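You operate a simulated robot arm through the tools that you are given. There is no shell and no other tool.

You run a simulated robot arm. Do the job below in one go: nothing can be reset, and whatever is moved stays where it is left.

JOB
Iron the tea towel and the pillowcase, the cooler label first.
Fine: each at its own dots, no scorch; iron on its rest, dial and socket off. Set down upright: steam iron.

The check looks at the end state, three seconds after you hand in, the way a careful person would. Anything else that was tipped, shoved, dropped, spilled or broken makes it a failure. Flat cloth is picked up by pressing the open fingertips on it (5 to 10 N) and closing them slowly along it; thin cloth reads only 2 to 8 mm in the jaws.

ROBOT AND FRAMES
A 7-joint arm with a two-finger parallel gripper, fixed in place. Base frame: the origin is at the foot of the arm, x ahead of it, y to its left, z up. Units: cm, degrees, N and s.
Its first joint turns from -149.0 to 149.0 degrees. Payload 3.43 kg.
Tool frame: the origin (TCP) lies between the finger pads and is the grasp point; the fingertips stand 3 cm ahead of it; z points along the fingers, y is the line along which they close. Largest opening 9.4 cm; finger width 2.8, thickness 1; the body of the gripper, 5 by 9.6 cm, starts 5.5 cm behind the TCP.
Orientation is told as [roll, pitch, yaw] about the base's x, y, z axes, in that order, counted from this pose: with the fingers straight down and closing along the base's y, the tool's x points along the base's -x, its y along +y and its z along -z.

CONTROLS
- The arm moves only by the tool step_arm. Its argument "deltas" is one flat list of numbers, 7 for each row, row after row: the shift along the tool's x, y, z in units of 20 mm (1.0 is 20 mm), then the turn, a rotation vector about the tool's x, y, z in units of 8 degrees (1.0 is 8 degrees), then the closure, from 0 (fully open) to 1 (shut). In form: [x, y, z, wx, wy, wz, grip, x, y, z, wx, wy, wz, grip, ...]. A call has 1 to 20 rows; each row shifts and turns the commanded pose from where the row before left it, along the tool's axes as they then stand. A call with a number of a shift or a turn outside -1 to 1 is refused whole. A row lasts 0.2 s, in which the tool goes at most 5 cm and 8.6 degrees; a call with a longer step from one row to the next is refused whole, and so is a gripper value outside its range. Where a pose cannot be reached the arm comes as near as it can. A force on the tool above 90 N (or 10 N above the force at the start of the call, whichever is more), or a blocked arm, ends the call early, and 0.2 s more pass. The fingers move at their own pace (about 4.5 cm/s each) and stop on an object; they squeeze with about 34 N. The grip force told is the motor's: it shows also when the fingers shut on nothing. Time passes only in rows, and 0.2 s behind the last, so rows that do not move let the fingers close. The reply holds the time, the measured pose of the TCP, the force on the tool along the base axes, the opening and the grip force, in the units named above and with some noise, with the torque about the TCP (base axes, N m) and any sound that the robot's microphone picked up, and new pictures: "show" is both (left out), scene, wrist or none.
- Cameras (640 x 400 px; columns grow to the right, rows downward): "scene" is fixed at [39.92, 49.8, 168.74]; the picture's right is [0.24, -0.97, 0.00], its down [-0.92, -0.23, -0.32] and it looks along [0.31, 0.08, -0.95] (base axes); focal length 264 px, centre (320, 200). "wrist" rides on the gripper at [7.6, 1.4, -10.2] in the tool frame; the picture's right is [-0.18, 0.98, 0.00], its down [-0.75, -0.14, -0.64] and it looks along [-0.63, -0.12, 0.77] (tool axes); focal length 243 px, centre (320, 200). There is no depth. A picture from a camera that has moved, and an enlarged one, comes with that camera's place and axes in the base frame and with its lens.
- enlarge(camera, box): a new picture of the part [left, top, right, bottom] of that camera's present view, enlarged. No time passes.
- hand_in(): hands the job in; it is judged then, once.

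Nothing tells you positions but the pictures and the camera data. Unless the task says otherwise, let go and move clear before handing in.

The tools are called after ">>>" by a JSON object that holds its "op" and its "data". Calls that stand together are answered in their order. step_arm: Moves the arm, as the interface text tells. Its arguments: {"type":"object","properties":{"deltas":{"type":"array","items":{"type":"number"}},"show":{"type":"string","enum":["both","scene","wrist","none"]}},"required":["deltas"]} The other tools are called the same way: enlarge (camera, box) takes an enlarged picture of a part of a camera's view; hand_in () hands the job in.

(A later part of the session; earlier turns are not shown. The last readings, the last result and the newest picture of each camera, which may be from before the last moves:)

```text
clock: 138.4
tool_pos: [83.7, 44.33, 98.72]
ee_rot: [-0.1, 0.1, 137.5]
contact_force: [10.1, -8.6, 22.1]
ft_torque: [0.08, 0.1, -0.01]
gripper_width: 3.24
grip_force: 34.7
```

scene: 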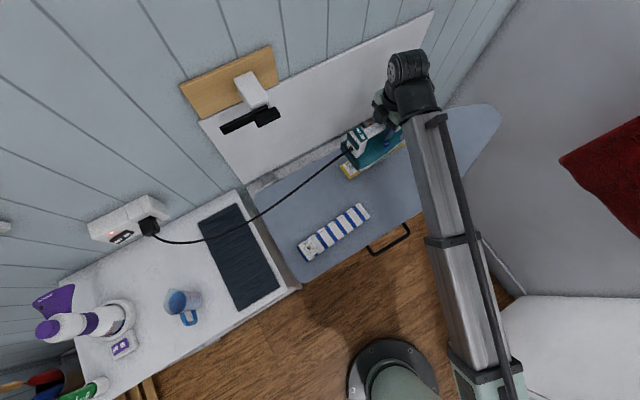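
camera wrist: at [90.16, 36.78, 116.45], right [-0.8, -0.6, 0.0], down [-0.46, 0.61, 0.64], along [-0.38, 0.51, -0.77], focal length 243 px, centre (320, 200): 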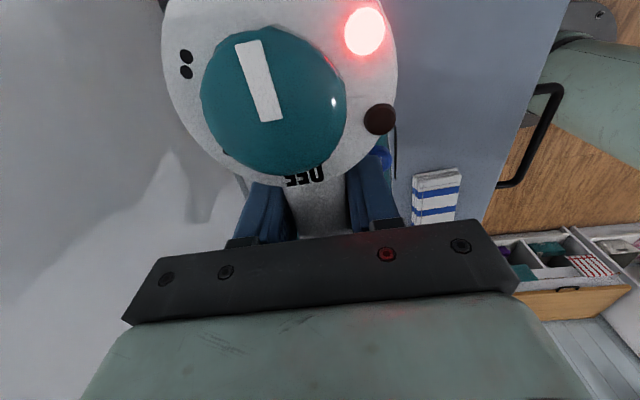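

>>> {"op": "step_arm", "data": {"deltas": [-0.25, 0, -0.04, 0, 0, 0, 1, -0.25, 0, 0, 0, 0, 0, 1, -0.25, 0, 0, 0, 0, 0, 1, -0.25, 0, 0, 0, 0, 0, 1, -0.25, 0, 0, 0, 0, 0, 1, -0.25, 0, 0, 0, 0, 0, 1], "show": "none"}}

>>> {"op": "enlarge", "data": {"camera": "scene", "box": [310, 80, 470, 230]}}

```text
clock: 139.8
tool_pos: [81.59, 46.38, 98.67]
ee_rot: [0.0, 0.1, 137.5]
contact_force: [5.6, -3.5, 7.8]
ft_torque: [-0.12, -0.2, -0.04]
gripper_width: 3.21
grip_force: 34.3
```

```text
2.67 times, centred on (390, 155) of scene
camera zoom: at [39.92, 49.8, 168.74], right [0.24, -0.97, 0.0], down [-0.92, -0.23, -0.32], along [0.31, 0.08, -0.95], focal length 704 px, centre (133, 320)
```

zoom: 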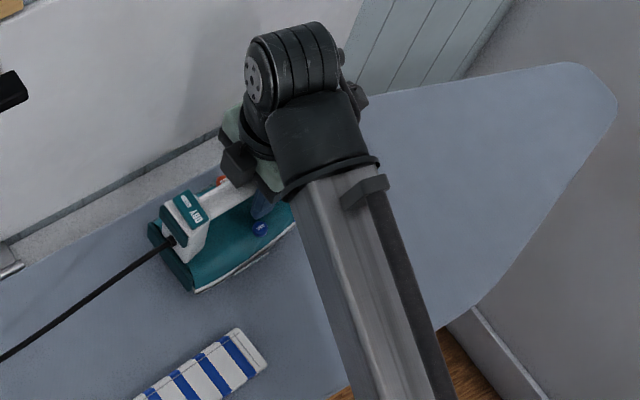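

The heel now covers the left end. I stroke forward to the right.

>>> {"op": "step_arm", "data": {"deltas": [-0.1, 0, 0, 0, 0, 0, 1, 0, 0, 0, 0, 0, 0, 1, 0.25, 0, 0, 0, 0, 0, 1, 0.25, 0, 0, 0, 0, 0, 1, 0.25, 0, 0, 0, 0, 0, 1, 0.25, 0, 0, 0, 0, 0, 1, 0.25, 0, 0, 0, 0, 0, 1, 0.25, 0, 0, 0, 0, 0, 1, 0.25, 0, 0, 0, 0, 0, 1, 0.25, 0, 0, 0, 0, 0, 1], "show": "none"}}

>>> {"op": "enlarge", "data": {"camera": "scene", "box": [310, 80, 470, 230]}}

```text
clock: 142.0
tool_pos: [84.45, 43.8, 98.68]
ee_rot: [0.0, 0.1, 137.4]
contact_force: [-1.0, 0.6, -7.5]
ft_torque: [0.2, 0.31, 0.0]
gripper_width: 3.23
grip_force: 34.2
```

```text
2.67 times, centred on (390, 155) of scene
camera zoom: at [39.92, 49.8, 168.74], right [0.24, -0.97, 0.0], down [-0.92, -0.23, -0.32], along [0.31, 0.08, -0.95], focal length 704 px, centre (133, 320)
```

zoom: 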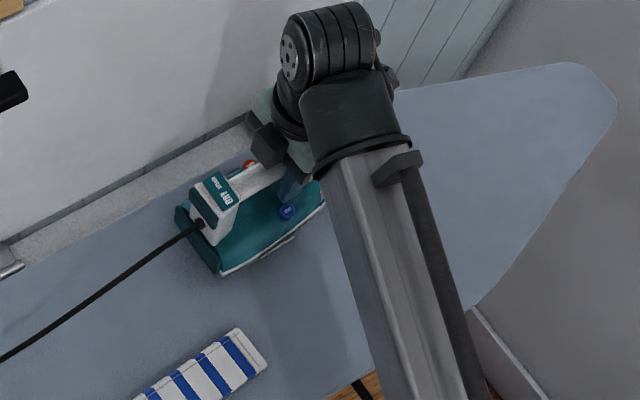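

>>> {"op": "step_arm", "data": {"deltas": [0.2, 0, 0.05, 0, 0, 0, 1, 0.25, 0, 0, 0, 0, 0, 1, 0.25, 0, 0, 0, 0, 0, 1, 0.25, 0, 0, 0, 0, 0, 1, 0.25, 0, 0, 0, 0, 0, 1, 0.25, 0, 0, 0, 0, 0, 1], "show": "none"}}

>>> {"op": "enlarge", "data": {"camera": "scene", "box": [310, 80, 470, 230]}}

```text
clock: 143.4
tool_pos: [86.53, 41.84, 98.63]
ee_rot: [0.1, 0.1, 137.5]
contact_force: [-6.8, 5.7, 11.6]
ft_torque: [0.07, 0.05, -0.03]
gripper_width: 3.2
grip_force: 34.1
```

```text
2.67 times, centred on (390, 155) of scene
camera zoom: at [39.92, 49.8, 168.74], right [0.24, -0.97, 0.0], down [-0.92, -0.23, -0.32], along [0.31, 0.08, -0.95], focal length 704 px, centre (133, 320)
```

zoom: 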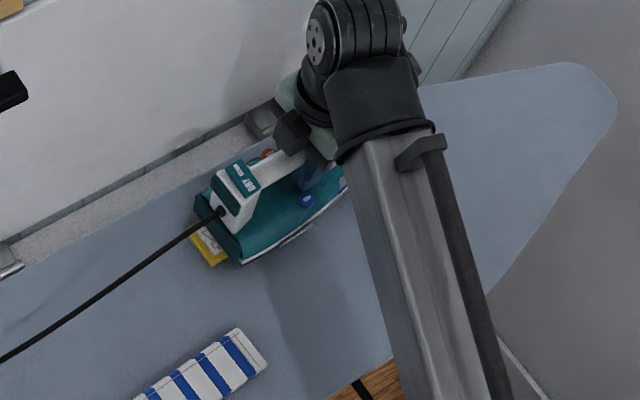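

>>> {"op": "step_arm", "data": {"deltas": [0.25, 0, 0, 0, 0, 0, 1, 0.25, 0, 0, 0, 0, 0, 1, 0.25, 0, 0, 0, 0, 0, 1, 0.25, 0, 0, 0, 0, 0, 1, 0.25, 0, 0, 0, 0, 0, 1, 0.25, 0, 0, 0, 0, 0, 1, 0.25, 0, 0, 0, 0, 0, 1, 0.2, 0, 0, 0, 0, 0, 1], "show": "wrist"}}

>>> {"op": "enlarge", "data": {"camera": "scene", "box": [310, 80, 470, 230]}}

```text
clock: 145.2
tool_pos: [89.33, 39.17, 98.64]
ee_rot: [0.0, 0.1, 137.5]
contact_force: [-2.0, 2.3, -0.1]
ft_torque: [-0.05, -0.05, 0.0]
gripper_width: 3.21
grip_force: 34.3
camera wrist: at [93.95, 33.03, 108.87], right [-0.8, -0.6, 0.0], down [-0.46, 0.61, 0.64], along [-0.38, 0.51, -0.77], focal length 243 px, centre (320, 200)
```

wrist: 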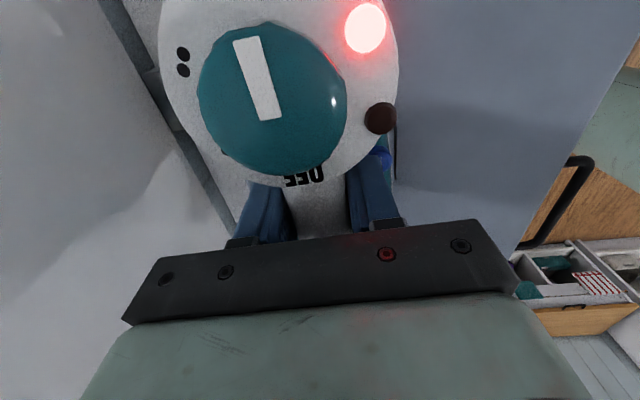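

```text
2.67 times, centred on (390, 155) of scene
camera zoom: at [39.92, 49.8, 168.74], right [0.24, -0.97, 0.0], down [-0.92, -0.23, -0.32], along [0.31, 0.08, -0.95], focal length 704 px, centre (133, 320)
```

zoom: 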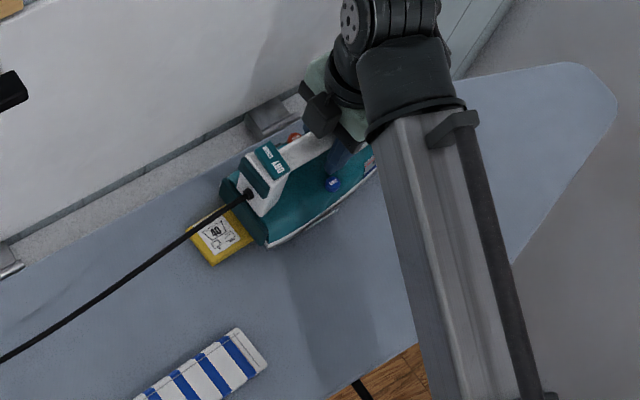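

The right end is within reach and the visible part is smooth. I stroke slowly back to the left.

>>> {"op": "step_arm", "data": {"deltas": [0.15, 0, 0.03, 0, 0, 0, 1, -0.1, 0, 0, 0, 0, 0, 1, -0.25, 0, 0, 0, 0, 0, 1, -0.25, 0, 0, 0, 0, 0, 1, -0.25, 0, 0, 0, 0, 0, 1, -0.25, 0, 0, 0, 0, 0, 1, -0.25, 0, 0, 0, 0, 0, 1, -0.25, 0, 0, 0, 0, 0, 1, -0.25, 0, 0, 0, 0, 0, 1, -0.25, 0, 0, 0, 0, 0, 1, -0.25, 0, 0, 0, 0, 0, 1], "show": "none"}}

```text
clock: 147.6
tool_pos: [86.16, 42.29, 98.53]
ee_rot: [-0.1, 0.1, 137.5]
contact_force: [7.3, -6.3, 16.7]
ft_torque: [-0.21, -0.25, -0.01]
gripper_width: 3.21
grip_force: 33.9
```

>>> {"op": "step_arm", "data": {"deltas": [-0.25, 0, -0.02, 0, 0, 0, 1, -0.25, 0, 0, 0, 0, 0, 1, -0.25, 0, 0, 0, 0, 0, 1, -0.25, 0, 0, 0, 0, 0, 1, -0.25, 0, 0, 0, 0, 0, 1, -0.25, 0, 0, 0, 0, 0, 1, -0.25, 0, 0, 0, 0, 0, 1, -0.25, 0, 0, 0, 0, 0, 1, -0.25, 0, 0, 0, 0, 0, 1, -0.25, 0, 0, 0, 0, 0, 1, -0.25, 0, 0, 0, 0, 0, 1], "show": "scene"}}

>>> {"op": "enlarge", "data": {"camera": "scene", "box": [310, 80, 470, 230]}}

```text
clock: 150.0
tool_pos: [82.19, 45.93, 98.46]
ee_rot: [0.1, 0.1, 137.5]
contact_force: [3.8, -3.1, 0.3]
ft_torque: [0.27, 0.35, 0.0]
gripper_width: 3.2
grip_force: 33.9
```

scene: 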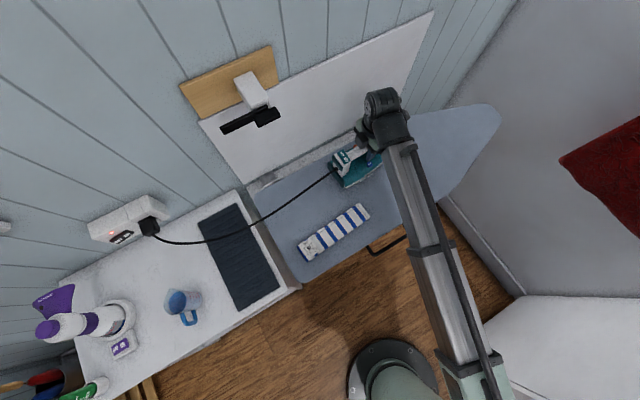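

```text
2.67 times, centred on (390, 155) of scene
camera zoom: at [39.92, 49.8, 168.74], right [0.24, -0.97, 0.0], down [-0.92, -0.23, -0.32], along [0.31, 0.08, -0.95], focal length 704 px, centre (133, 320)
```

zoom: 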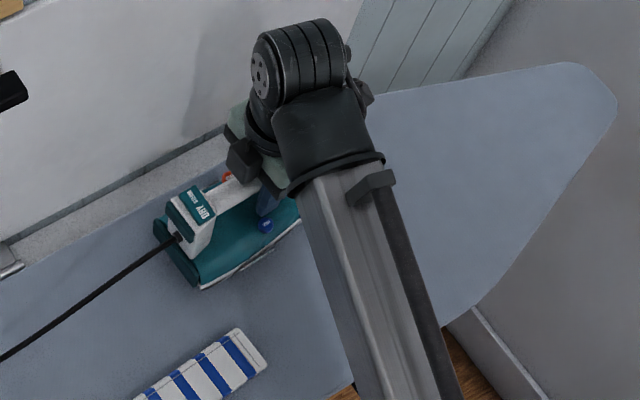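

I lift off and swing clear to inspect the pillowcase.

>>> {"op": "step_arm", "data": {"deltas": [0, 0, -0.3, 0, 0, 0, 1, 0, 0, -0.7, 0, 0, 0, 1, 0, 0, -0.9, 0, 0, 0, 1, 0, 0, -0.9, 0, 0, 0, 1, 0, 0, -0.9, 0, 0, 0, 1, 0, 0.5, -0.2, 0, 0, 0, 1, 0, 0.9, 0, 0, 0, 0, 1, 0, 0.9, 0, 0, 0, 0, 1, 0, 0.9, 0, 0, 0, 0, 1, 0, 0.9, 0, 0, 0, 0, 1, 0, 0.9, 0, 0, 0, 0, 1, -0.9, 0.3, 0, 0, 0, 0, 1, -0.9, 0, 0, 0, 0, 0, 1, -0.9, 0, 0, 0, 0, 0, 1, -0.9, 0, 0, 0, 0, 0, 1, -0.9, 0, 0, 0, 0, 0, 1, -0.9, 0, 0, 0, 0, 0, 1, -0.9, 0, 0, 0, 0, 0, 1, -0.9, 0, 0, 0, 0, 0, 1], "show": "scene"}}

>>> {"op": "enlarge", "data": {"camera": "scene", "box": [320, 110, 420, 210]}}

```text
clock: 154.0
tool_pos: [64.28, 47.81, 106.11]
ee_rot: [0.1, 0.1, 137.4]
contact_force: [-1.0, -0.4, -9.8]
ft_torque: [0.03, 0.03, 0.0]
gripper_width: 3.25
grip_force: 33.6
```

scene: 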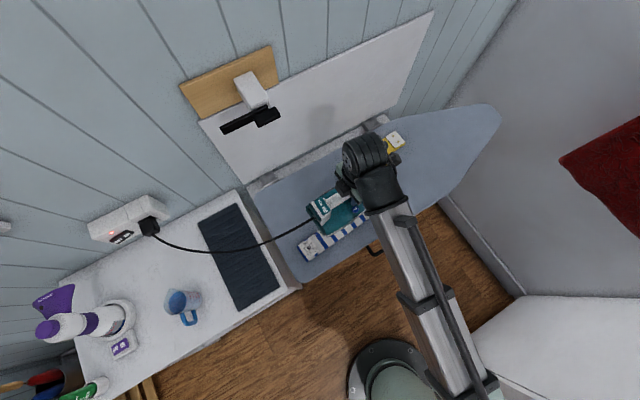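

```text
4.00 times, centred on (370, 160) of scene
camera zoom: at [39.92, 49.8, 168.74], right [0.24, -0.97, 0.0], down [-0.92, -0.23, -0.32], along [0.31, 0.08, -0.95], focal length 1056 px, centre (120, 360)
```

zoom: 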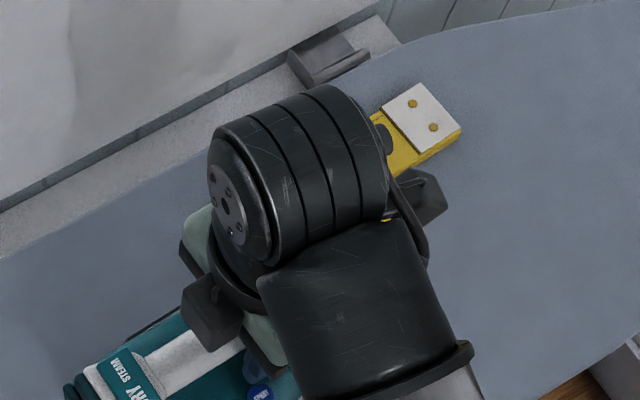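

The far end is smooth. I turn the iron back to its rest orientation.

>>> {"op": "step_arm", "data": {"deltas": [0, 0, 0, 0, 0, 0.6, 1, 0, 0, 0, 0, 0, 0.95, 1, 0, 0, 0, 0, 0, 0.95, 1, 0, 0, 0, 0, 0, 0.95, 1, 0, 0, 0, 0, 0, 0.95, 1, 0, 0, 0, 0, 0, 0.95, 1, 0, 0, 0, 0, 0, 0.95, 1, 0, 0, 0, 0, 0, 0.95, 1, 0, 0, 0, 0, 0, 0.95, 1, 0, 0, 0, 0, 0, 0.95, 1, 0, 0, 0, 0, 0, 0.95, 1, 0, 0, 0, 0, 0, 0.95, 1, 0, 0, 0, 0, 0, 0.5, 1, 0, 0.9, 0, 0, 0, 0, 1, 0, 0.9, 0, 0, 0, 0, 1, 0, 0.9, 0, 0, 0, 0, 1, 0, 0.9, 0, 0, 0, 0, 1, 0, 0.9, 0, 0, 0, 0, 1], "show": "scene"}}

>>> {"op": "enlarge", "data": {"camera": "scene", "box": [320, 110, 420, 210]}}

```text
clock: 157.8
tool_pos: [57.95, 54.19, 106.23]
ee_rot: [-0.1, 0.0, 44.9]
contact_force: [0.4, -0.5, -9.8]
ft_torque: [0.08, -0.04, 0.03]
gripper_width: 3.25
grip_force: 33.9
```

scene: 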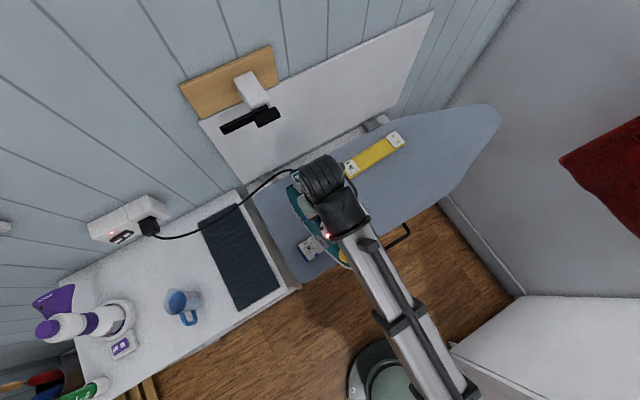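

```text
4.00 times, centred on (370, 160) of scene
camera zoom: at [39.92, 49.8, 168.74], right [0.24, -0.97, 0.0], down [-0.92, -0.23, -0.32], along [0.31, 0.08, -0.95], focal length 1056 px, centre (120, 360)
```

zoom: 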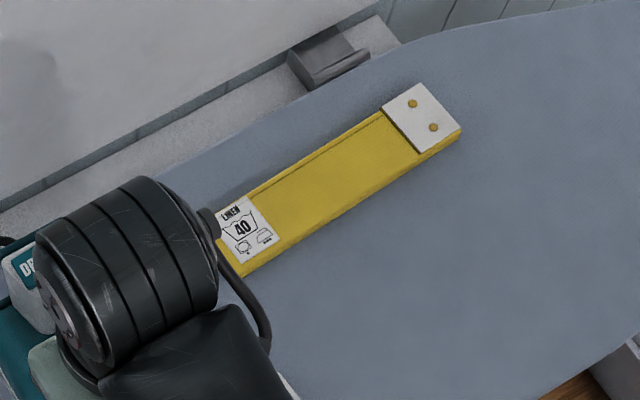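

The pillowcase is smooth all over, with no scorch. I carry the iron back over its rest.

>>> {"op": "step_arm", "data": {"deltas": [0, 0.6, 0, 0, 0, 0, 1, 0, 0.95, 0, 0, 0, 0, 1, 0, 0.95, 0, 0, 0, 0, 1, 0, 0.95, 0, 0, 0, 0, 1, 0, 0.95, 0, 0, 0, 0, 1, 0, 0.95, 0, 0, 0, 0, 1, 0, 0.95, 0, 0, 0, 0, 1, -0.6, 0.95, 0, 0, 0, 0, 1, -0.7, 0.95, 0, 0, 0, 0, 1, -0.7, 0.95, 0, 0, 0, 0, 1, -0.7, 0.95, 0, 0, 0, 0, 1, -0.7, 0.95, 0, 0, 0, 0, 1, -0.6, 0.95, 0, 0, 0, 0, 1, -0.4, 0.95, 0, 0, 0, 0, 1, 0, 0, 0, 0, 0, 0, 1]}}

>>> {"op": "enlarge", "data": {"camera": "scene", "box": [180, 180, 300, 310]}}

```text
clock: 161.0
tool_pos: [45.9, 78.77, 106.17]
ee_rot: [0.0, -0.1, 45.0]
contact_force: [0.2, -0.9, -9.3]
ft_torque: [0.07, -0.05, 0.0]
gripper_width: 3.23
grip_force: 33.6
camera wrist: at [39.48, 74.4, 116.34], right [-0.57, 0.82, 0.0], down [0.63, 0.43, 0.64], along [0.53, 0.36, -0.77], focal length 243 px, centre (320, 200)
```

scene: 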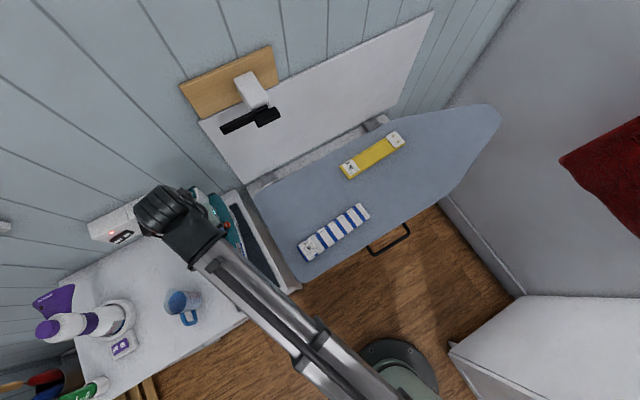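
wrist: 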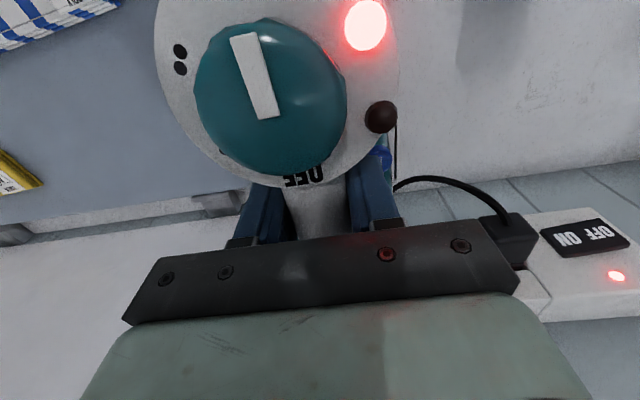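

```text
3.08 times, centred on (240, 245) of scene
camera zoom: at [39.92, 49.8, 168.74], right [0.24, -0.97, 0.0], down [-0.92, -0.23, -0.32], along [0.31, 0.08, -0.95], focal length 812 px, centre (566, 62)
```

zoom: 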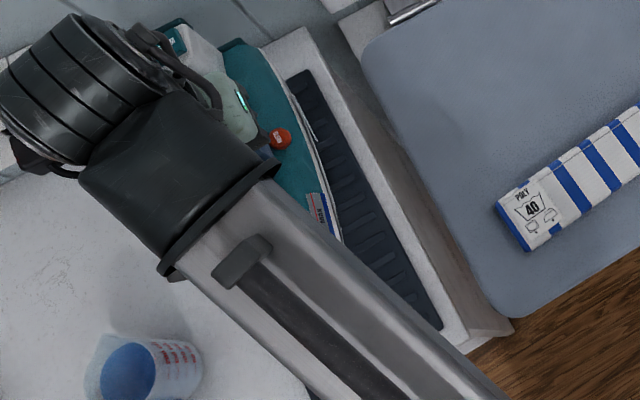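

I shift slightly to centre it on the mat and lower.

>>> {"op": "step_arm", "data": {"deltas": [0.25, 0, 0, 0, 0, 0, 1, 0, 0, 0.8, 0, 0, 0, 1, 0, 0, 0.8, 0, 0, 0, 1, 0, 0, 0.8, 0, 0, 0, 1, 0, 0, 0.8, 0, 0, 0, 1, 0, 0, 0.4, 0, 0, 0, 1, 0, 0, 0.1, 0, 0, 0, 1], "show": "none"}}

```text
clock: 162.6
tool_pos: [45.5, 78.35, 98.57]
ee_rot: [-0.1, 0.0, 45.2]
contact_force: [-0.8, 0.4, -10.3]
ft_torque: [0.06, -0.04, 0.03]
gripper_width: 3.22
grip_force: 34.1
```

>>> {"op": "step_arm", "data": {"deltas": [0, 0, 0.12, 0, 0, 0, 1, 0, 0, 0.12, 0, 0, 0, 1], "show": "none"}}

```text
clock: 163.2
tool_pos: [45.42, 78.38, 98.35]
ee_rot: [0.0, 0.0, 45.1]
contact_force: [-0.5, 0.3, -9.9]
ft_torque: [0.04, -0.04, -0.02]
gripper_width: 3.22
grip_force: 33.9
```

>>> {"op": "step_arm", "data": {"deltas": [0, 0, 0.08, 0, 0, 0, 1, 0, 0, 0.08, 0, 0, 0, 1], "show": "none"}}

```text
clock: 163.8
tool_pos: [45.67, 78.38, 98.1]
ee_rot: [-0.1, 0.0, 45.1]
contact_force: [0.2, -0.6, -9.9]
ft_torque: [0.07, -0.07, 0.03]
gripper_width: 3.22
grip_force: 33.9
```

>>> {"op": "step_arm", "data": {"deltas": [0, 0, 0.08, 0, 0, 0, 1, 0, 0, 0.06, 0, 0, 0, 1], "show": "none"}}

```text
clock: 164.4
tool_pos: [45.53, 78.4, 97.93]
ee_rot: [-0.1, -0.1, 45.0]
contact_force: [5.3, 5.2, 8.0]
ft_torque: [-0.79, 0.74, 0.0]
gripper_width: 3.22
grip_force: 33.9
```

It has landed. I open and rise.

>>> {"op": "step_arm", "data": {"deltas": [0, 0, 0, 0, 0, 0, 0.55, 0, 0, 0, 0, 0, 0, 0.2, 0, 0, 0, 0, 0, 0, 0.2, 0, 0, -1, 0, 0, 0, 0.2, 0, 0, -1, 0, 0, 0, 0.2, 0, 0, -1, 0, 0, 0, 0.2, 0, 0, -1, 0, 0, 0, 0.2, 0, 0, -1, 0, 0, 0, 0.2, 0, 0, -1, 0, 0, 0, 0.2, 0, 0, -1, 0, 0, 0, 0.34, 0.95, 0, 0, 0, 0, 0, 0.34, 0.95, 0, 0, 0, 0, 0, 0.34, 0.95, 0, 0, 0, 0, 0, 0.34], "show": "wrist"}}

>>> {"op": "enlarge", "data": {"camera": "wrist", "box": [220, 0, 420, 150]}}

```text
clock: 167.2
tool_pos: [41.35, 74.49, 111.84]
ee_rot: [0.0, -0.1, 45.1]
contact_force: [0.5, 0.8, -0.5]
ft_torque: [-0.01, -0.01, 0.03]
gripper_width: 6.21
grip_force: 0.0
camera wrist: at [34.92, 70.05, 122.07], right [-0.57, 0.82, 0.0], down [0.63, 0.43, 0.64], along [0.53, 0.36, -0.77], focal length 243 px, centre (320, 200)
```

wrist: 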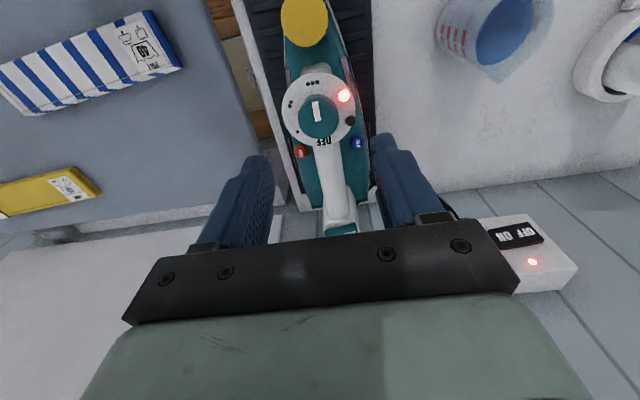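

```text
2.67 times, centred on (320, 75) of wrist
camera zoom: at [34.92, 70.05, 122.07], right [-0.57, 0.82, 0.0], down [0.63, 0.43, 0.64], along [0.53, 0.36, -0.77], focal length 647 px, centre (320, 533)
```

zoom: 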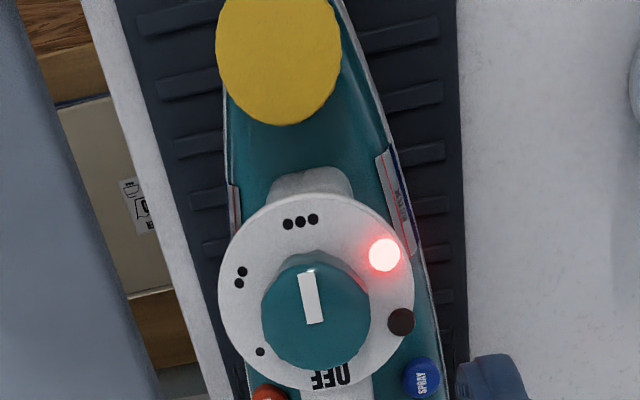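

The iron sits well on the mat. Now I turn the dial back to OFF: I centre over the knob, turn the hand to 98° and go down.

>>> {"op": "step_arm", "data": {"deltas": [0.2, -0.04, 0, 0, 0, 0, 0.34, 0, 0, 0, 0, 0, -0.945, 0.34, 0, 0, 0, 0, 0, -0.945, 0.34, 0, 0, 0, 0, 0, -0.945, 0.34, 0, 0, 0, 0, 0, -0.945, 0.34, 0, 0, 0, 0, 0, -0.945, 0.34, 0, 0, 0, 0, 0, -0.945, 0.34, 0, 0, 0, 0, 0, -0.945, 0.34, 0, 0, 0.9, 0, 0, 0, 0.34, 0, 0, 0.9, 0, 0, 0, 0.34, 0, 0, 0.9, 0, 0, 0, 0.34, 0, 0, 0.5, 0, 0, 0, 0.34, 0, 0, 0, 0, 0, 0, 0.34], "show": "wrist"}}

>>> {"op": "enlarge", "data": {"camera": "wrist", "box": [220, 60, 440, 200]}}

```text
clock: 170.0
tool_pos: [41.14, 73.96, 105.38]
ee_rot: [0.0, 0.1, 97.9]
contact_force: [0.5, -0.1, 0.3]
ft_torque: [0.0, -0.01, -0.03]
gripper_width: 6.19
grip_force: 0.1
camera wrist: at [40.84, 66.24, 115.52], right [-1.0, 0.05, 0.0], down [0.03, 0.77, 0.64], along [0.03, 0.64, -0.77], focal length 243 px, centre (320, 200)
```

wrist: 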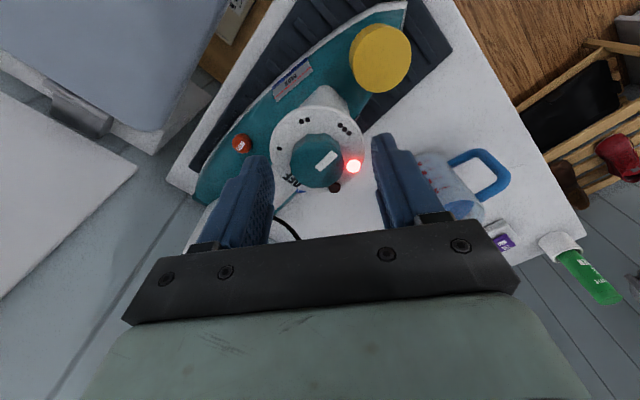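

```text
2.86 times, centred on (330, 130) of wrist
camera zoom: at [40.84, 66.24, 115.52], right [-1.0, 0.05, 0.0], down [0.03, 0.77, 0.64], along [0.03, 0.64, -0.77], focal length 693 px, centre (291, 400)
```

zoom: 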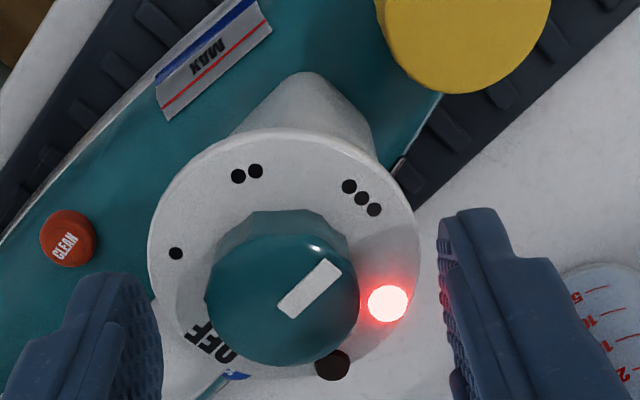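

I recentre by 3 mm, grip and turn counter-clockwise by 60°.

>>> {"op": "step_arm", "data": {"deltas": [0, -0.14, -0.04, 0, 0, 0, 0.34, 0, 0, 0, 0, 0, 0, 0.6, 0, 0, 0, 0, 0, 0, 0.75, 0, 0, 0, 0, 0, 0, 0.75, 0, 0, 0, 0, 0, -0.94, 0.75, 0, 0, 0, 0, 0, -0.94, 0.75, 0, 0, 0, 0, 0, -0.94, 0.75, 0, 0, 0, 0, 0, -0.94, 0.75, 0, 0, 0, 0, 0, -0.94, 0.75, 0, 0, 0, 0, 0, -0.94, 0.75, 0, 0, 0, 0, 0, -0.94, 0.75, 0, 0, 0, 0, 0, -0.94, 0.75], "show": "wrist"}}

>>> {"op": "enlarge", "data": {"camera": "wrist", "box": [220, 60, 440, 200]}}

```text
clock: 172.6
tool_pos: [41.63, 74.19, 105.54]
ee_rot: [0.0, 0.2, 158.3]
contact_force: [5.0, 6.2, 0.1]
ft_torque: [0.16, -0.23, -0.06]
gripper_width: 3.29
grip_force: 34.2
camera wrist: at [48.01, 70.02, 115.65], right [-0.53, -0.85, 0.0], down [-0.65, 0.41, 0.64], along [-0.54, 0.34, -0.77], focal length 243 px, centre (320, 200)
```

wrist: 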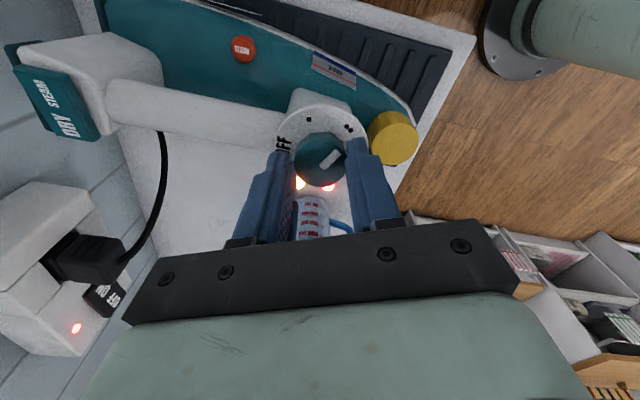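

```text
2.86 times, centred on (330, 130) of wrist
camera zoom: at [48.01, 70.02, 115.65], right [-0.53, -0.85, 0.0], down [-0.65, 0.41, 0.64], along [-0.54, 0.34, -0.77], focal length 693 px, centre (291, 400)
```

zoom: 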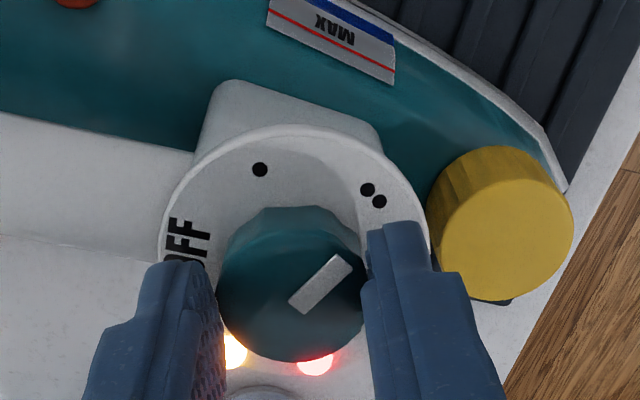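

At two dots. I regrip and turn on.

>>> {"op": "step_arm", "data": {"deltas": [0, 0, 0, 0, 0, 0, 0.34, 0, 0, 0, 0, 0, 0, 0.34, 0, 0, 0, 0, 0, 0.94, 0.34, 0, 0, 0, 0, 0, 0.94, 0.34, 0, 0, 0, 0, 0, 0.94, 0.34, 0, 0, 0, 0, 0, 0.94, 0.34, 0, 0, 0, 0, 0, 0.94, 0.34, 0, 0, 0, 0, 0, 0.94, 0.34, 0, 0, 0, 0, 0, 0.94, 0.34, 0, 0, 0, 0, 0, 0.94, 0.34, 0, 0, 0, 0, 0, 0, 0.6, 0, 0, 0, 0, 0, 0, 0.75, 0, 0, 0, 0, 0, 0, 0.75], "show": "none"}}

>>> {"op": "step_arm", "data": {"deltas": [0, 0, 0, 0, 0, -0.94, 0.75, 0, 0, 0, 0, 0, -0.94, 0.75, 0, 0, 0, 0, 0, -0.94, 0.75, 0, 0, 0, 0, 0, -0.94, 0.75, 0, 0, 0, 0, 0, -0.94, 0.75, 0, 0, 0, 0, 0, -0.94, 0.75, 0, 0, 0, 0, 0, -0.94, 0.75, 0, 0, 0, 0, 0, -0.94, 0.75, 0, 0, 0, 0, 0, 0, 0.34, 0, 0, 0, 0, 0, 0, 0.34], "show": "wrist"}}

>>> {"op": "enlarge", "data": {"camera": "wrist", "box": [220, 60, 440, 200]}}

```text
clock: 175.4
tool_pos: [41.48, 74.0, 105.43]
ee_rot: [0.0, 0.0, 98.0]
contact_force: [-4.3, -5.6, -0.4]
ft_torque: [-0.06, 0.28, 0.0]
gripper_width: 3.3
grip_force: 33.6
```

```text
clock: 177.6
tool_pos: [41.54, 74.12, 105.39]
ee_rot: [-0.1, 0.1, 158.2]
contact_force: [-0.7, 0.3, -0.1]
ft_torque: [0.01, 0.05, 0.0]
gripper_width: 6.19
grip_force: 0.2
camera wrist: at [47.96, 69.92, 115.72], right [-0.54, -0.84, 0.0], down [-0.65, 0.41, 0.64], along [-0.54, 0.34, -0.77], focal length 243 px, centre (320, 200)
```

wrist: 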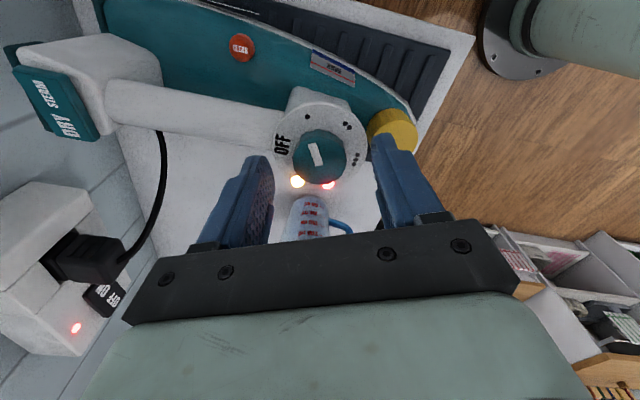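

```text
2.86 times, centred on (330, 130) of wrist
camera zoom: at [47.96, 69.92, 115.72], right [-0.54, -0.84, 0.0], down [-0.65, 0.41, 0.64], along [-0.54, 0.34, -0.77], focal length 693 px, centre (291, 400)
```

zoom: 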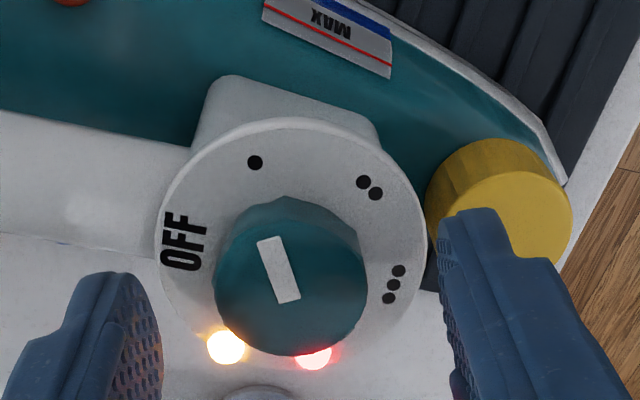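

At one dot. One more 60° turn brings it to OFF.

>>> {"op": "step_arm", "data": {"deltas": [0, 0, 0, 0, 0, 0.94, 0.34, 0, 0, 0, 0, 0, 0.94, 0.34, 0, 0, 0, 0, 0, 0.94, 0.34, 0, 0, 0, 0, 0, 0.94, 0.34, 0, 0, 0, 0, 0, 0.94, 0.34, 0, 0, 0, 0, 0, 0.94, 0.34, 0, 0, 0, 0, 0, 0.94, 0.34, 0, 0, 0, 0, 0, 0.94, 0.34, 0, 0, 0, 0, 0, 0, 0.6, 0, 0, 0, 0, 0, 0, 0.75, 0, 0, 0, 0, 0, 0, 0.75], "show": "none"}}

>>> {"op": "step_arm", "data": {"deltas": [0, 0, 0, 0, 0, -0.94, 0.75, 0, 0, 0, 0, 0, -0.94, 0.75, 0, 0, 0, 0, 0, -0.94, 0.75, 0, 0, 0, 0, 0, -0.94, 0.75, 0, 0, 0, 0, 0, -0.94, 0.75, 0, 0, 0, 0, 0, -0.94, 0.75, 0, 0, 0, 0, 0, -0.94, 0.75, 0, 0, 0, 0, 0, -0.85, 0.75, 0, 0, 0, 0, 0, 0, 0.75], "show": "wrist"}}

>>> {"op": "enlarge", "data": {"camera": "wrist", "box": [220, 60, 440, 200]}}

```text
clock: 180.0
tool_pos: [41.41, 74.02, 105.42]
ee_rot: [0.0, 0.1, 98.0]
contact_force: [-8.7, -5.7, 1.7]
ft_torque: [-0.16, 0.12, 0.0]
gripper_width: 3.32
grip_force: 33.8
```

```text
clock: 182.0
tool_pos: [41.58, 74.16, 105.4]
ee_rot: [0.0, 0.2, 157.5]
contact_force: [0.0, -1.1, 2.8]
ft_torque: [-0.18, -0.16, 0.02]
gripper_width: 3.31
grip_force: 33.5
camera wrist: at [47.95, 69.87, 115.65], right [-0.55, -0.84, 0.0], down [-0.64, 0.42, 0.64], along [-0.54, 0.35, -0.77], focal length 243 px, centre (320, 200)
```

wrist: 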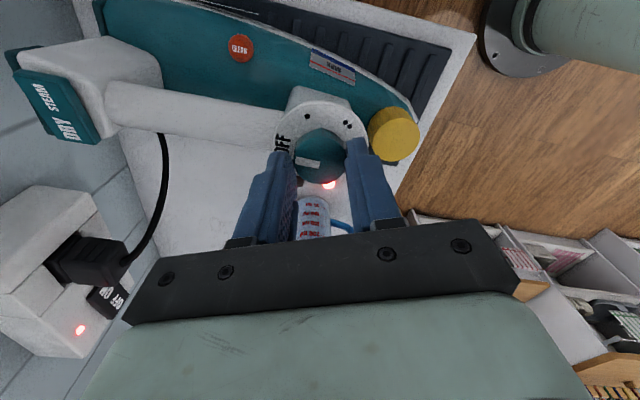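

```text
2.86 times, centred on (330, 130) of wrist
camera zoom: at [47.95, 69.87, 115.65], right [-0.55, -0.84, 0.0], down [-0.64, 0.42, 0.64], along [-0.54, 0.35, -0.77], focal length 693 px, centre (291, 400)
```

zoom: 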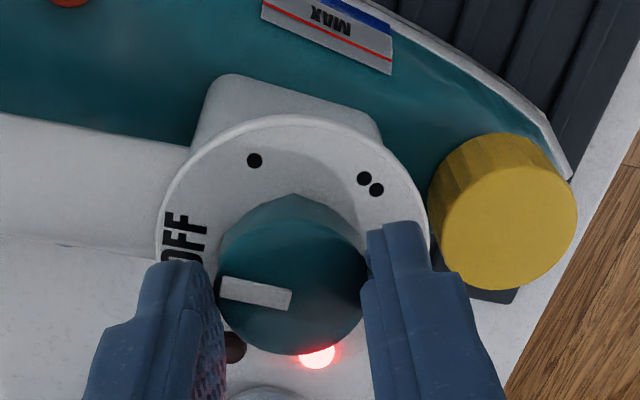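

The pointer is back at OFF by the look of it. I release and check from above.

>>> {"op": "step_arm", "data": {"deltas": [0, 0, 0, 0, 0, 0, 0.34, 0, 0, 0, 0, 0, 0, 0.34, 0, 0, -1, 0, 0, 0, 0.34, 0, 0, -1, 0, 0, 0, 0.34, 0, 0, -1, 0, 0, 0, 0.34, 0, 0, -0.7, 0, 0, 0, 0.34], "show": "both"}}

>>> {"op": "enlarge", "data": {"camera": "wrist", "box": [260, 50, 380, 140]}}

>>> {"op": "enlarge", "data": {"camera": "scene", "box": [200, 230, 280, 310]}}

```text
clock: 183.4
tool_pos: [41.47, 74.17, 113.0]
ee_rot: [0.1, 0.1, 157.4]
contact_force: [-0.4, 0.1, 0.4]
ft_torque: [0.03, 0.0, 0.02]
gripper_width: 6.2
grip_force: 0.0
camera wrist: at [47.92, 69.88, 123.18], right [-0.55, -0.84, 0.0], down [-0.64, 0.42, 0.64], along [-0.54, 0.35, -0.77], focal length 243 px, centre (320, 200)
```

scene: 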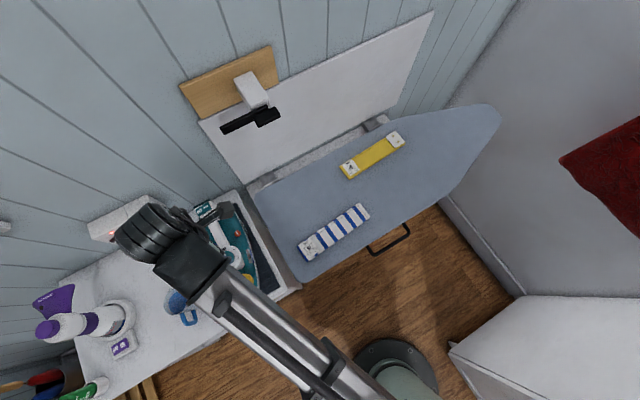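
wrist: 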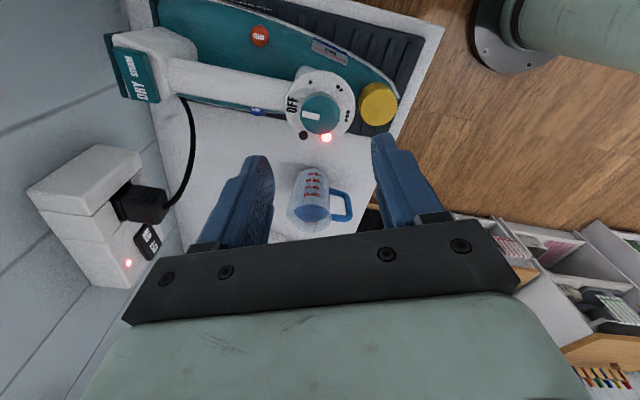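

```text
4.44 times, centred on (320, 95) of wrist
camera zoom: at [47.92, 69.88, 123.18], right [-0.55, -0.84, 0.0], down [-0.64, 0.42, 0.64], along [-0.54, 0.35, -0.77], focal length 1078 px, centre (320, 667)
```

zoom: 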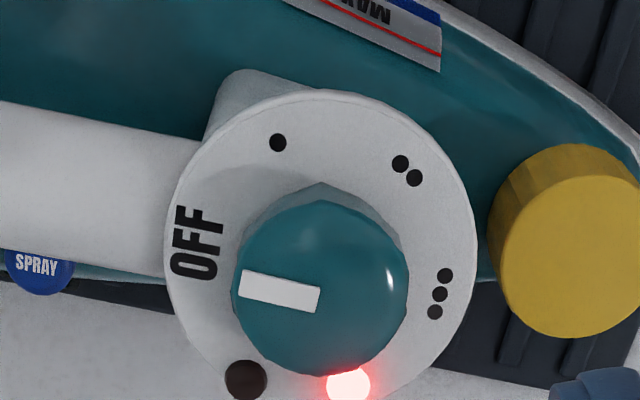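

```text
5.00 times, centred on (240, 270) of scene
camera zoom: at [39.92, 49.8, 168.74], right [0.24, -0.97, 0.0], down [-0.92, -0.23, -0.32], along [0.31, 0.08, -0.95], focal length 1320 px, centre (720, -150)
```

zoom: 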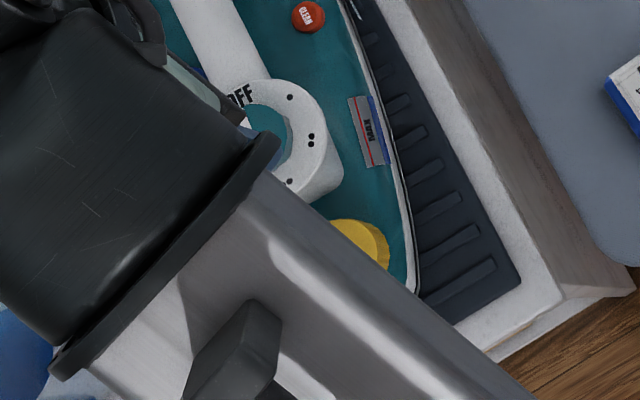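

The pointer sits just as it did at the start, at OFF (the red lamp then shows residual heat). Next is the socket: I turn back and move in front of the OFF side of the rocker.

>>> {"op": "step_arm", "data": {"deltas": [0, 0, 0, 0, 0, 0.974, 0.34, 0, 0, 0, 0, 0, 0.974, 0.34, 0, 0, 0, 0, 0, 0.974, 0.34, 0, 0, 0, 0, 0, 0.974, 0.34, 0, 0, 0, 0, 0, 0.974, 0.34, 0, 0, 0, 0, 0, 0.974, 0.34, 0, 0, 0, 0, 0, 0.974, 0.34, 0, 0, 0, 0, 0, 0.974, 0.34, 0, 0, 0, 0, 0, 0.974, 0.34, 0, 0, 0, 0, 0, 0.974, 0.34, 0, 0, 0, 0, 0, 0.974, 0.34, 0, 0, 0, 0, 0, 0.974, 0.34, 0, 0, 0, 0, 0, 0.974, 0.34, 0, 0, 0, 0, 0, 0.974, 0.34], "show": "none"}}

>>> {"op": "step_arm", "data": {"deltas": [-0.527, 0.96, 0, 0, 0, 0, 1, -0.527, 0.96, 0, 0, 0, 0, 1, -0.527, 0.96, 0, 0, 0, 0, 1, -0.527, 0.96, 0, 0, 0, 0, 1, -0.527, 0.96, 0, 0, 0, 0, 1, -0.527, 0.96, 0, 0, 0, 0, 1, -0.527, 0.96, 0, 0, 0, 0, 1, -0.527, 0.96, 0, 0, 0, 0, 1, -0.527, 0.96, 0, 0, 0, 0, 1, -0.527, 0.96, 0, 0, 0, 0, 1, -0.527, 0.96, 0, 0, 0, 0, 1, 0, 0, 0, 0, -0.94, 0, 1, 0, 0, 0, 0, -0.94, 0, 1, 0, 0, 0, 0, -0.94, 0, 1, 0, 0, 0, 0, -0.94, 0, 1], "show": "both"}}

```text
clock: 186.4
tool_pos: [41.65, 73.98, 112.85]
ee_rot: [0.0, 0.0, 48.2]
contact_force: [0.1, 0.5, -0.6]
ft_torque: [0.01, 0.02, 0.02]
gripper_width: 6.17
grip_force: 0.0
```

```text
clock: 189.6
tool_pos: [33.45, 96.67, 112.77]
ee_rot: [-0.1, -30.2, 48.4]
contact_force: [1.2, -0.1, 0.2]
ft_torque: [-0.03, 0.01, -0.02]
gripper_width: 0.03
grip_force: 32.9
camera wrist: at [24.5, 88.94, 117.76], right [-0.63, 0.77, 0.09], down [0.32, 0.15, 0.93], along [0.71, 0.62, -0.35], focal length 243 px, centre (320, 200)
```

scene: 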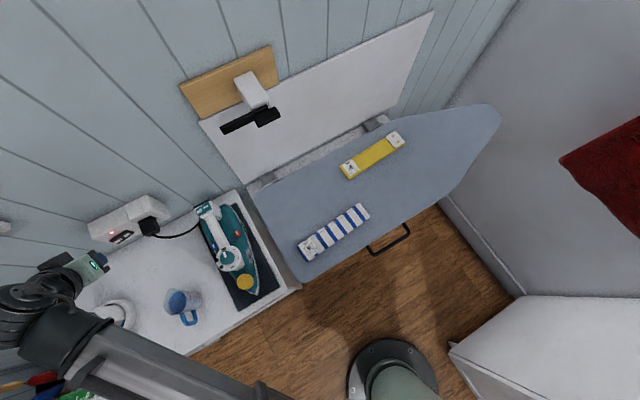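
wrist: 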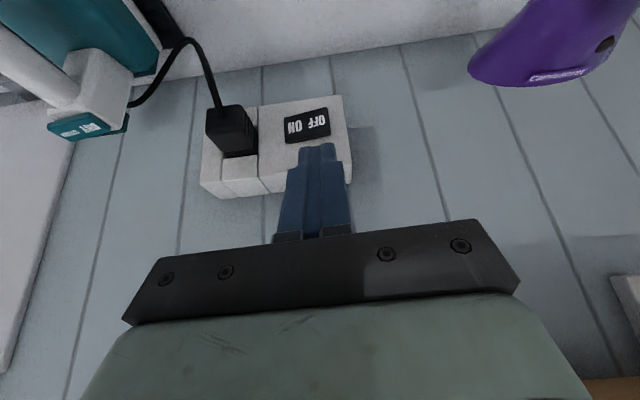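

Lined up with the OFF side. I lower and move forward.

>>> {"op": "step_arm", "data": {"deltas": [0.416, 0, 0.719, 0, 0, 0, 1, 0.416, 0, 0.719, 0, 0, 0, 1, 0.416, 0, 0.719, 0, 0, 0, 1, 0.416, 0, 0.719, 0, 0, 0, 1, 0.416, 0, 0.719, 0, 0, 0, 1, -0.433, -0.013, 0.25, 0, 0, 0, 1, -0.433, -0.013, 0.25, 0, 0, 0, 1, -0.433, -0.013, 0.25, 0, 0, 0, 1], "show": "wrist"}}

```text
clock: 191.4
tool_pos: [35.42, 99.0, 104.54]
ee_rot: [-0.1, -30.1, 48.4]
contact_force: [0.5, -0.3, -0.2]
ft_torque: [0.01, -0.02, 0.01]
gripper_width: 0.0
grip_force: 33.4
camera wrist: at [26.56, 91.16, 109.54], right [-0.63, 0.77, 0.09], down [0.32, 0.15, 0.93], along [0.71, 0.62, -0.35], focal length 243 px, centre (320, 200)
```

wrist: 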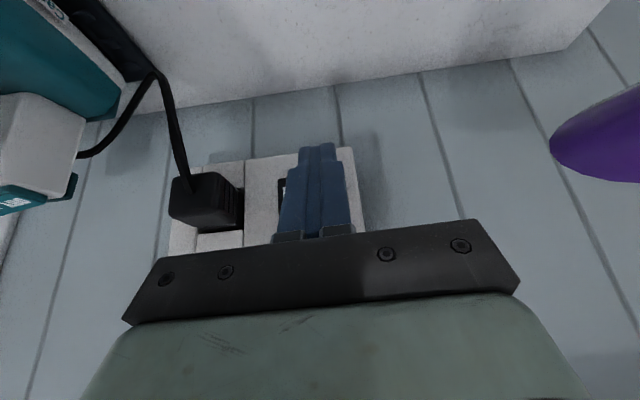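

>>> {"op": "step_arm", "data": {"deltas": [-0.217, -0.007, 0.125, 0, 0, 0, 1, -0.217, -0.007, 0.125, 0, 0, 0, 1, -0.109, -0.003, 0.063, 0, 0, 0, 1], "show": "none"}}

```text
clock: 192.2
tool_pos: [36.21, 99.75, 104.51]
ee_rot: [-0.1, -30.1, 48.4]
contact_force: [0.2, -0.2, -0.6]
ft_torque: [0.02, -0.01, 0.0]
gripper_width: 0.0
grip_force: 33.2
```

>>> {"op": "step_arm", "data": {"deltas": [-0.109, -0.003, 0.063, 0, 0, 0, 1, -0.109, -0.003, 0.063, 0, 0, 0, 1], "show": "none"}}

```text
clock: 192.8
tool_pos: [36.68, 100.12, 104.58]
ee_rot: [-0.1, -30.1, 48.4]
contact_force: [0.2, -0.4, 0.5]
ft_torque: [0.02, -0.01, -0.03]
gripper_width: 0.0
grip_force: 33.2
```

>>> {"op": "step_arm", "data": {"deltas": [-0.109, -0.003, 0.063, 0, 0, 0, 1, -0.109, -0.003, 0.063, 0, 0, 0, 1], "show": "none"}}

```text
clock: 193.4
tool_pos: [37.02, 100.65, 104.42]
ee_rot: [-0.1, -30.0, 48.3]
contact_force: [-6.4, -5.3, 1.4]
ft_torque: [-0.07, 0.11, -0.03]
gripper_width: 0.0
grip_force: 33.2
heard: click
```

A click. I back off and rise clear to check.

>>> {"op": "step_arm", "data": {"deltas": [0.433, 0.013, -0.25, 0, 0, 0, 1, 0.433, 0.013, -0.25, 0, 0, 0, 1, 0.433, 0.013, -0.25, 0, 0, 0, 1, 0.433, 0.013, -0.25, 0, 0, 0, 1, -0.416, 0, -0.719, 0, 0, 0, 1, -0.416, 0, -0.719, 0, 0, 0, 1, -0.416, 0, -0.719, 0, 0, 0, 1, -0.416, 0, -0.719, 0, 0, 0, 1, -0.416, 0, -0.719, 0, 0, 0, 1]}}

>>> {"op": "enlarge", "data": {"camera": "wrist", "box": [190, 70, 380, 210]}}

>>> {"op": "enlarge", "data": {"camera": "scene", "box": [80, 190, 290, 320]}}

>>> {"op": "enlarge", "data": {"camera": "scene", "box": [185, 195, 285, 305]}}

```text
clock: 195.4
tool_pos: [34.15, 97.65, 112.86]
ee_rot: [-0.2, -30.0, 48.4]
contact_force: [0.0, 0.0, 0.1]
ft_torque: [-0.01, -0.01, -0.01]
gripper_width: 0.02
grip_force: 32.9
camera wrist: at [25.21, 89.87, 117.89], right [-0.63, 0.77, 0.09], down [0.32, 0.15, 0.93], along [0.71, 0.62, -0.35], focal length 243 px, centre (320, 200)
```

scene: 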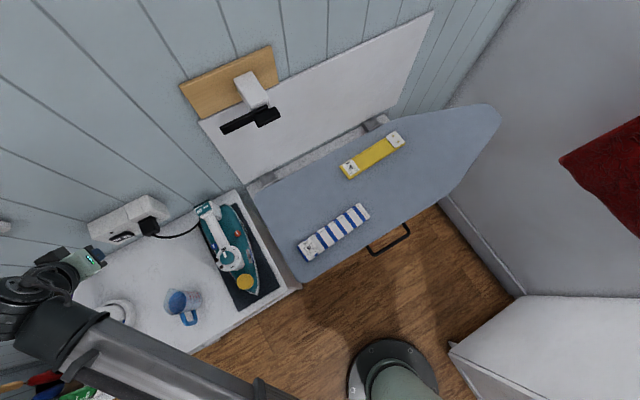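
wrist: 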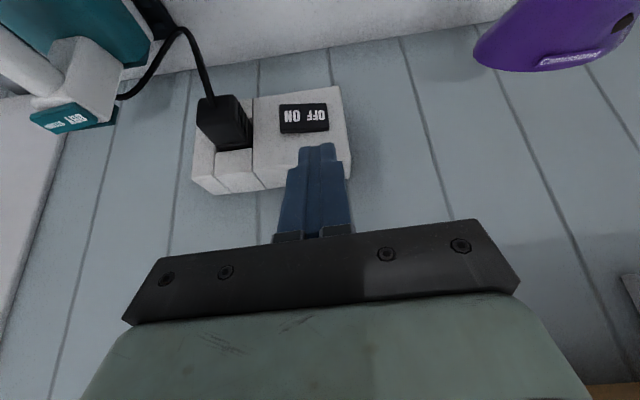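

```text
2.86 times, centred on (285, 140) of wrist
camera zoom: at [25.21, 89.87, 117.89], right [-0.63, 0.77, 0.09], down [0.32, 0.15, 0.93], along [0.71, 0.62, -0.35], focal length 693 px, centre (420, 371)
```

zoom: 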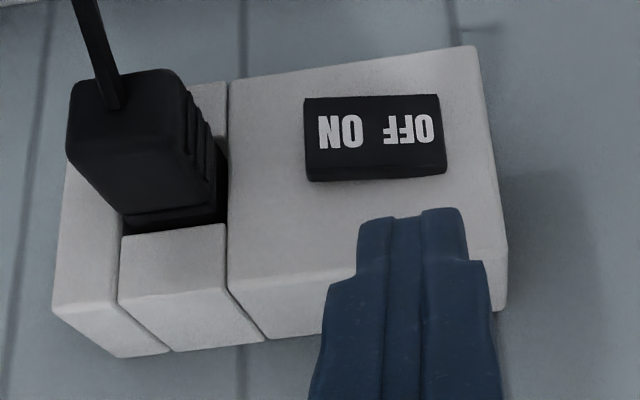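

```text
3.05 times, centred on (185, 255) of scene
camera zoom: at [39.92, 49.8, 168.74], right [0.24, -0.97, 0.0], down [-0.92, -0.23, -0.32], along [0.31, 0.08, -0.95], focal length 805 px, centre (731, 32)
```

zoom: 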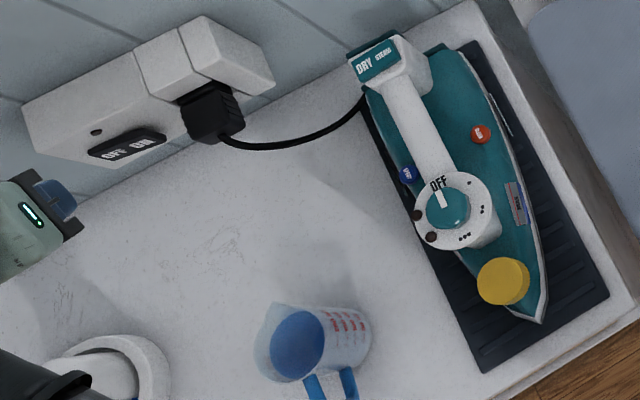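

```text
3.64 times, centred on (235, 250) of scene
camera zoom: at [39.92, 49.8, 168.74], right [0.24, -0.97, 0.0], down [-0.92, -0.23, -0.32], along [0.31, 0.08, -0.95], focal length 960 px, centre (629, 18)
```

zoom: 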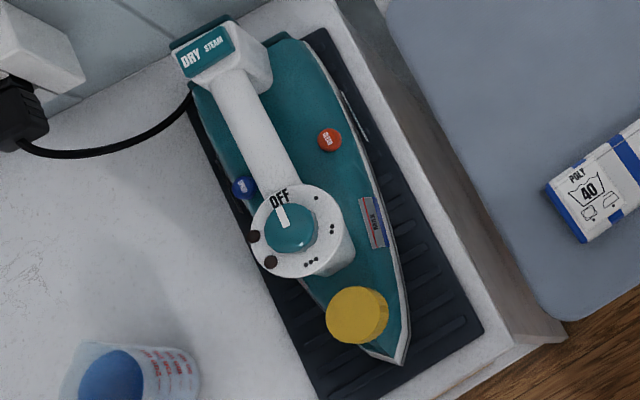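

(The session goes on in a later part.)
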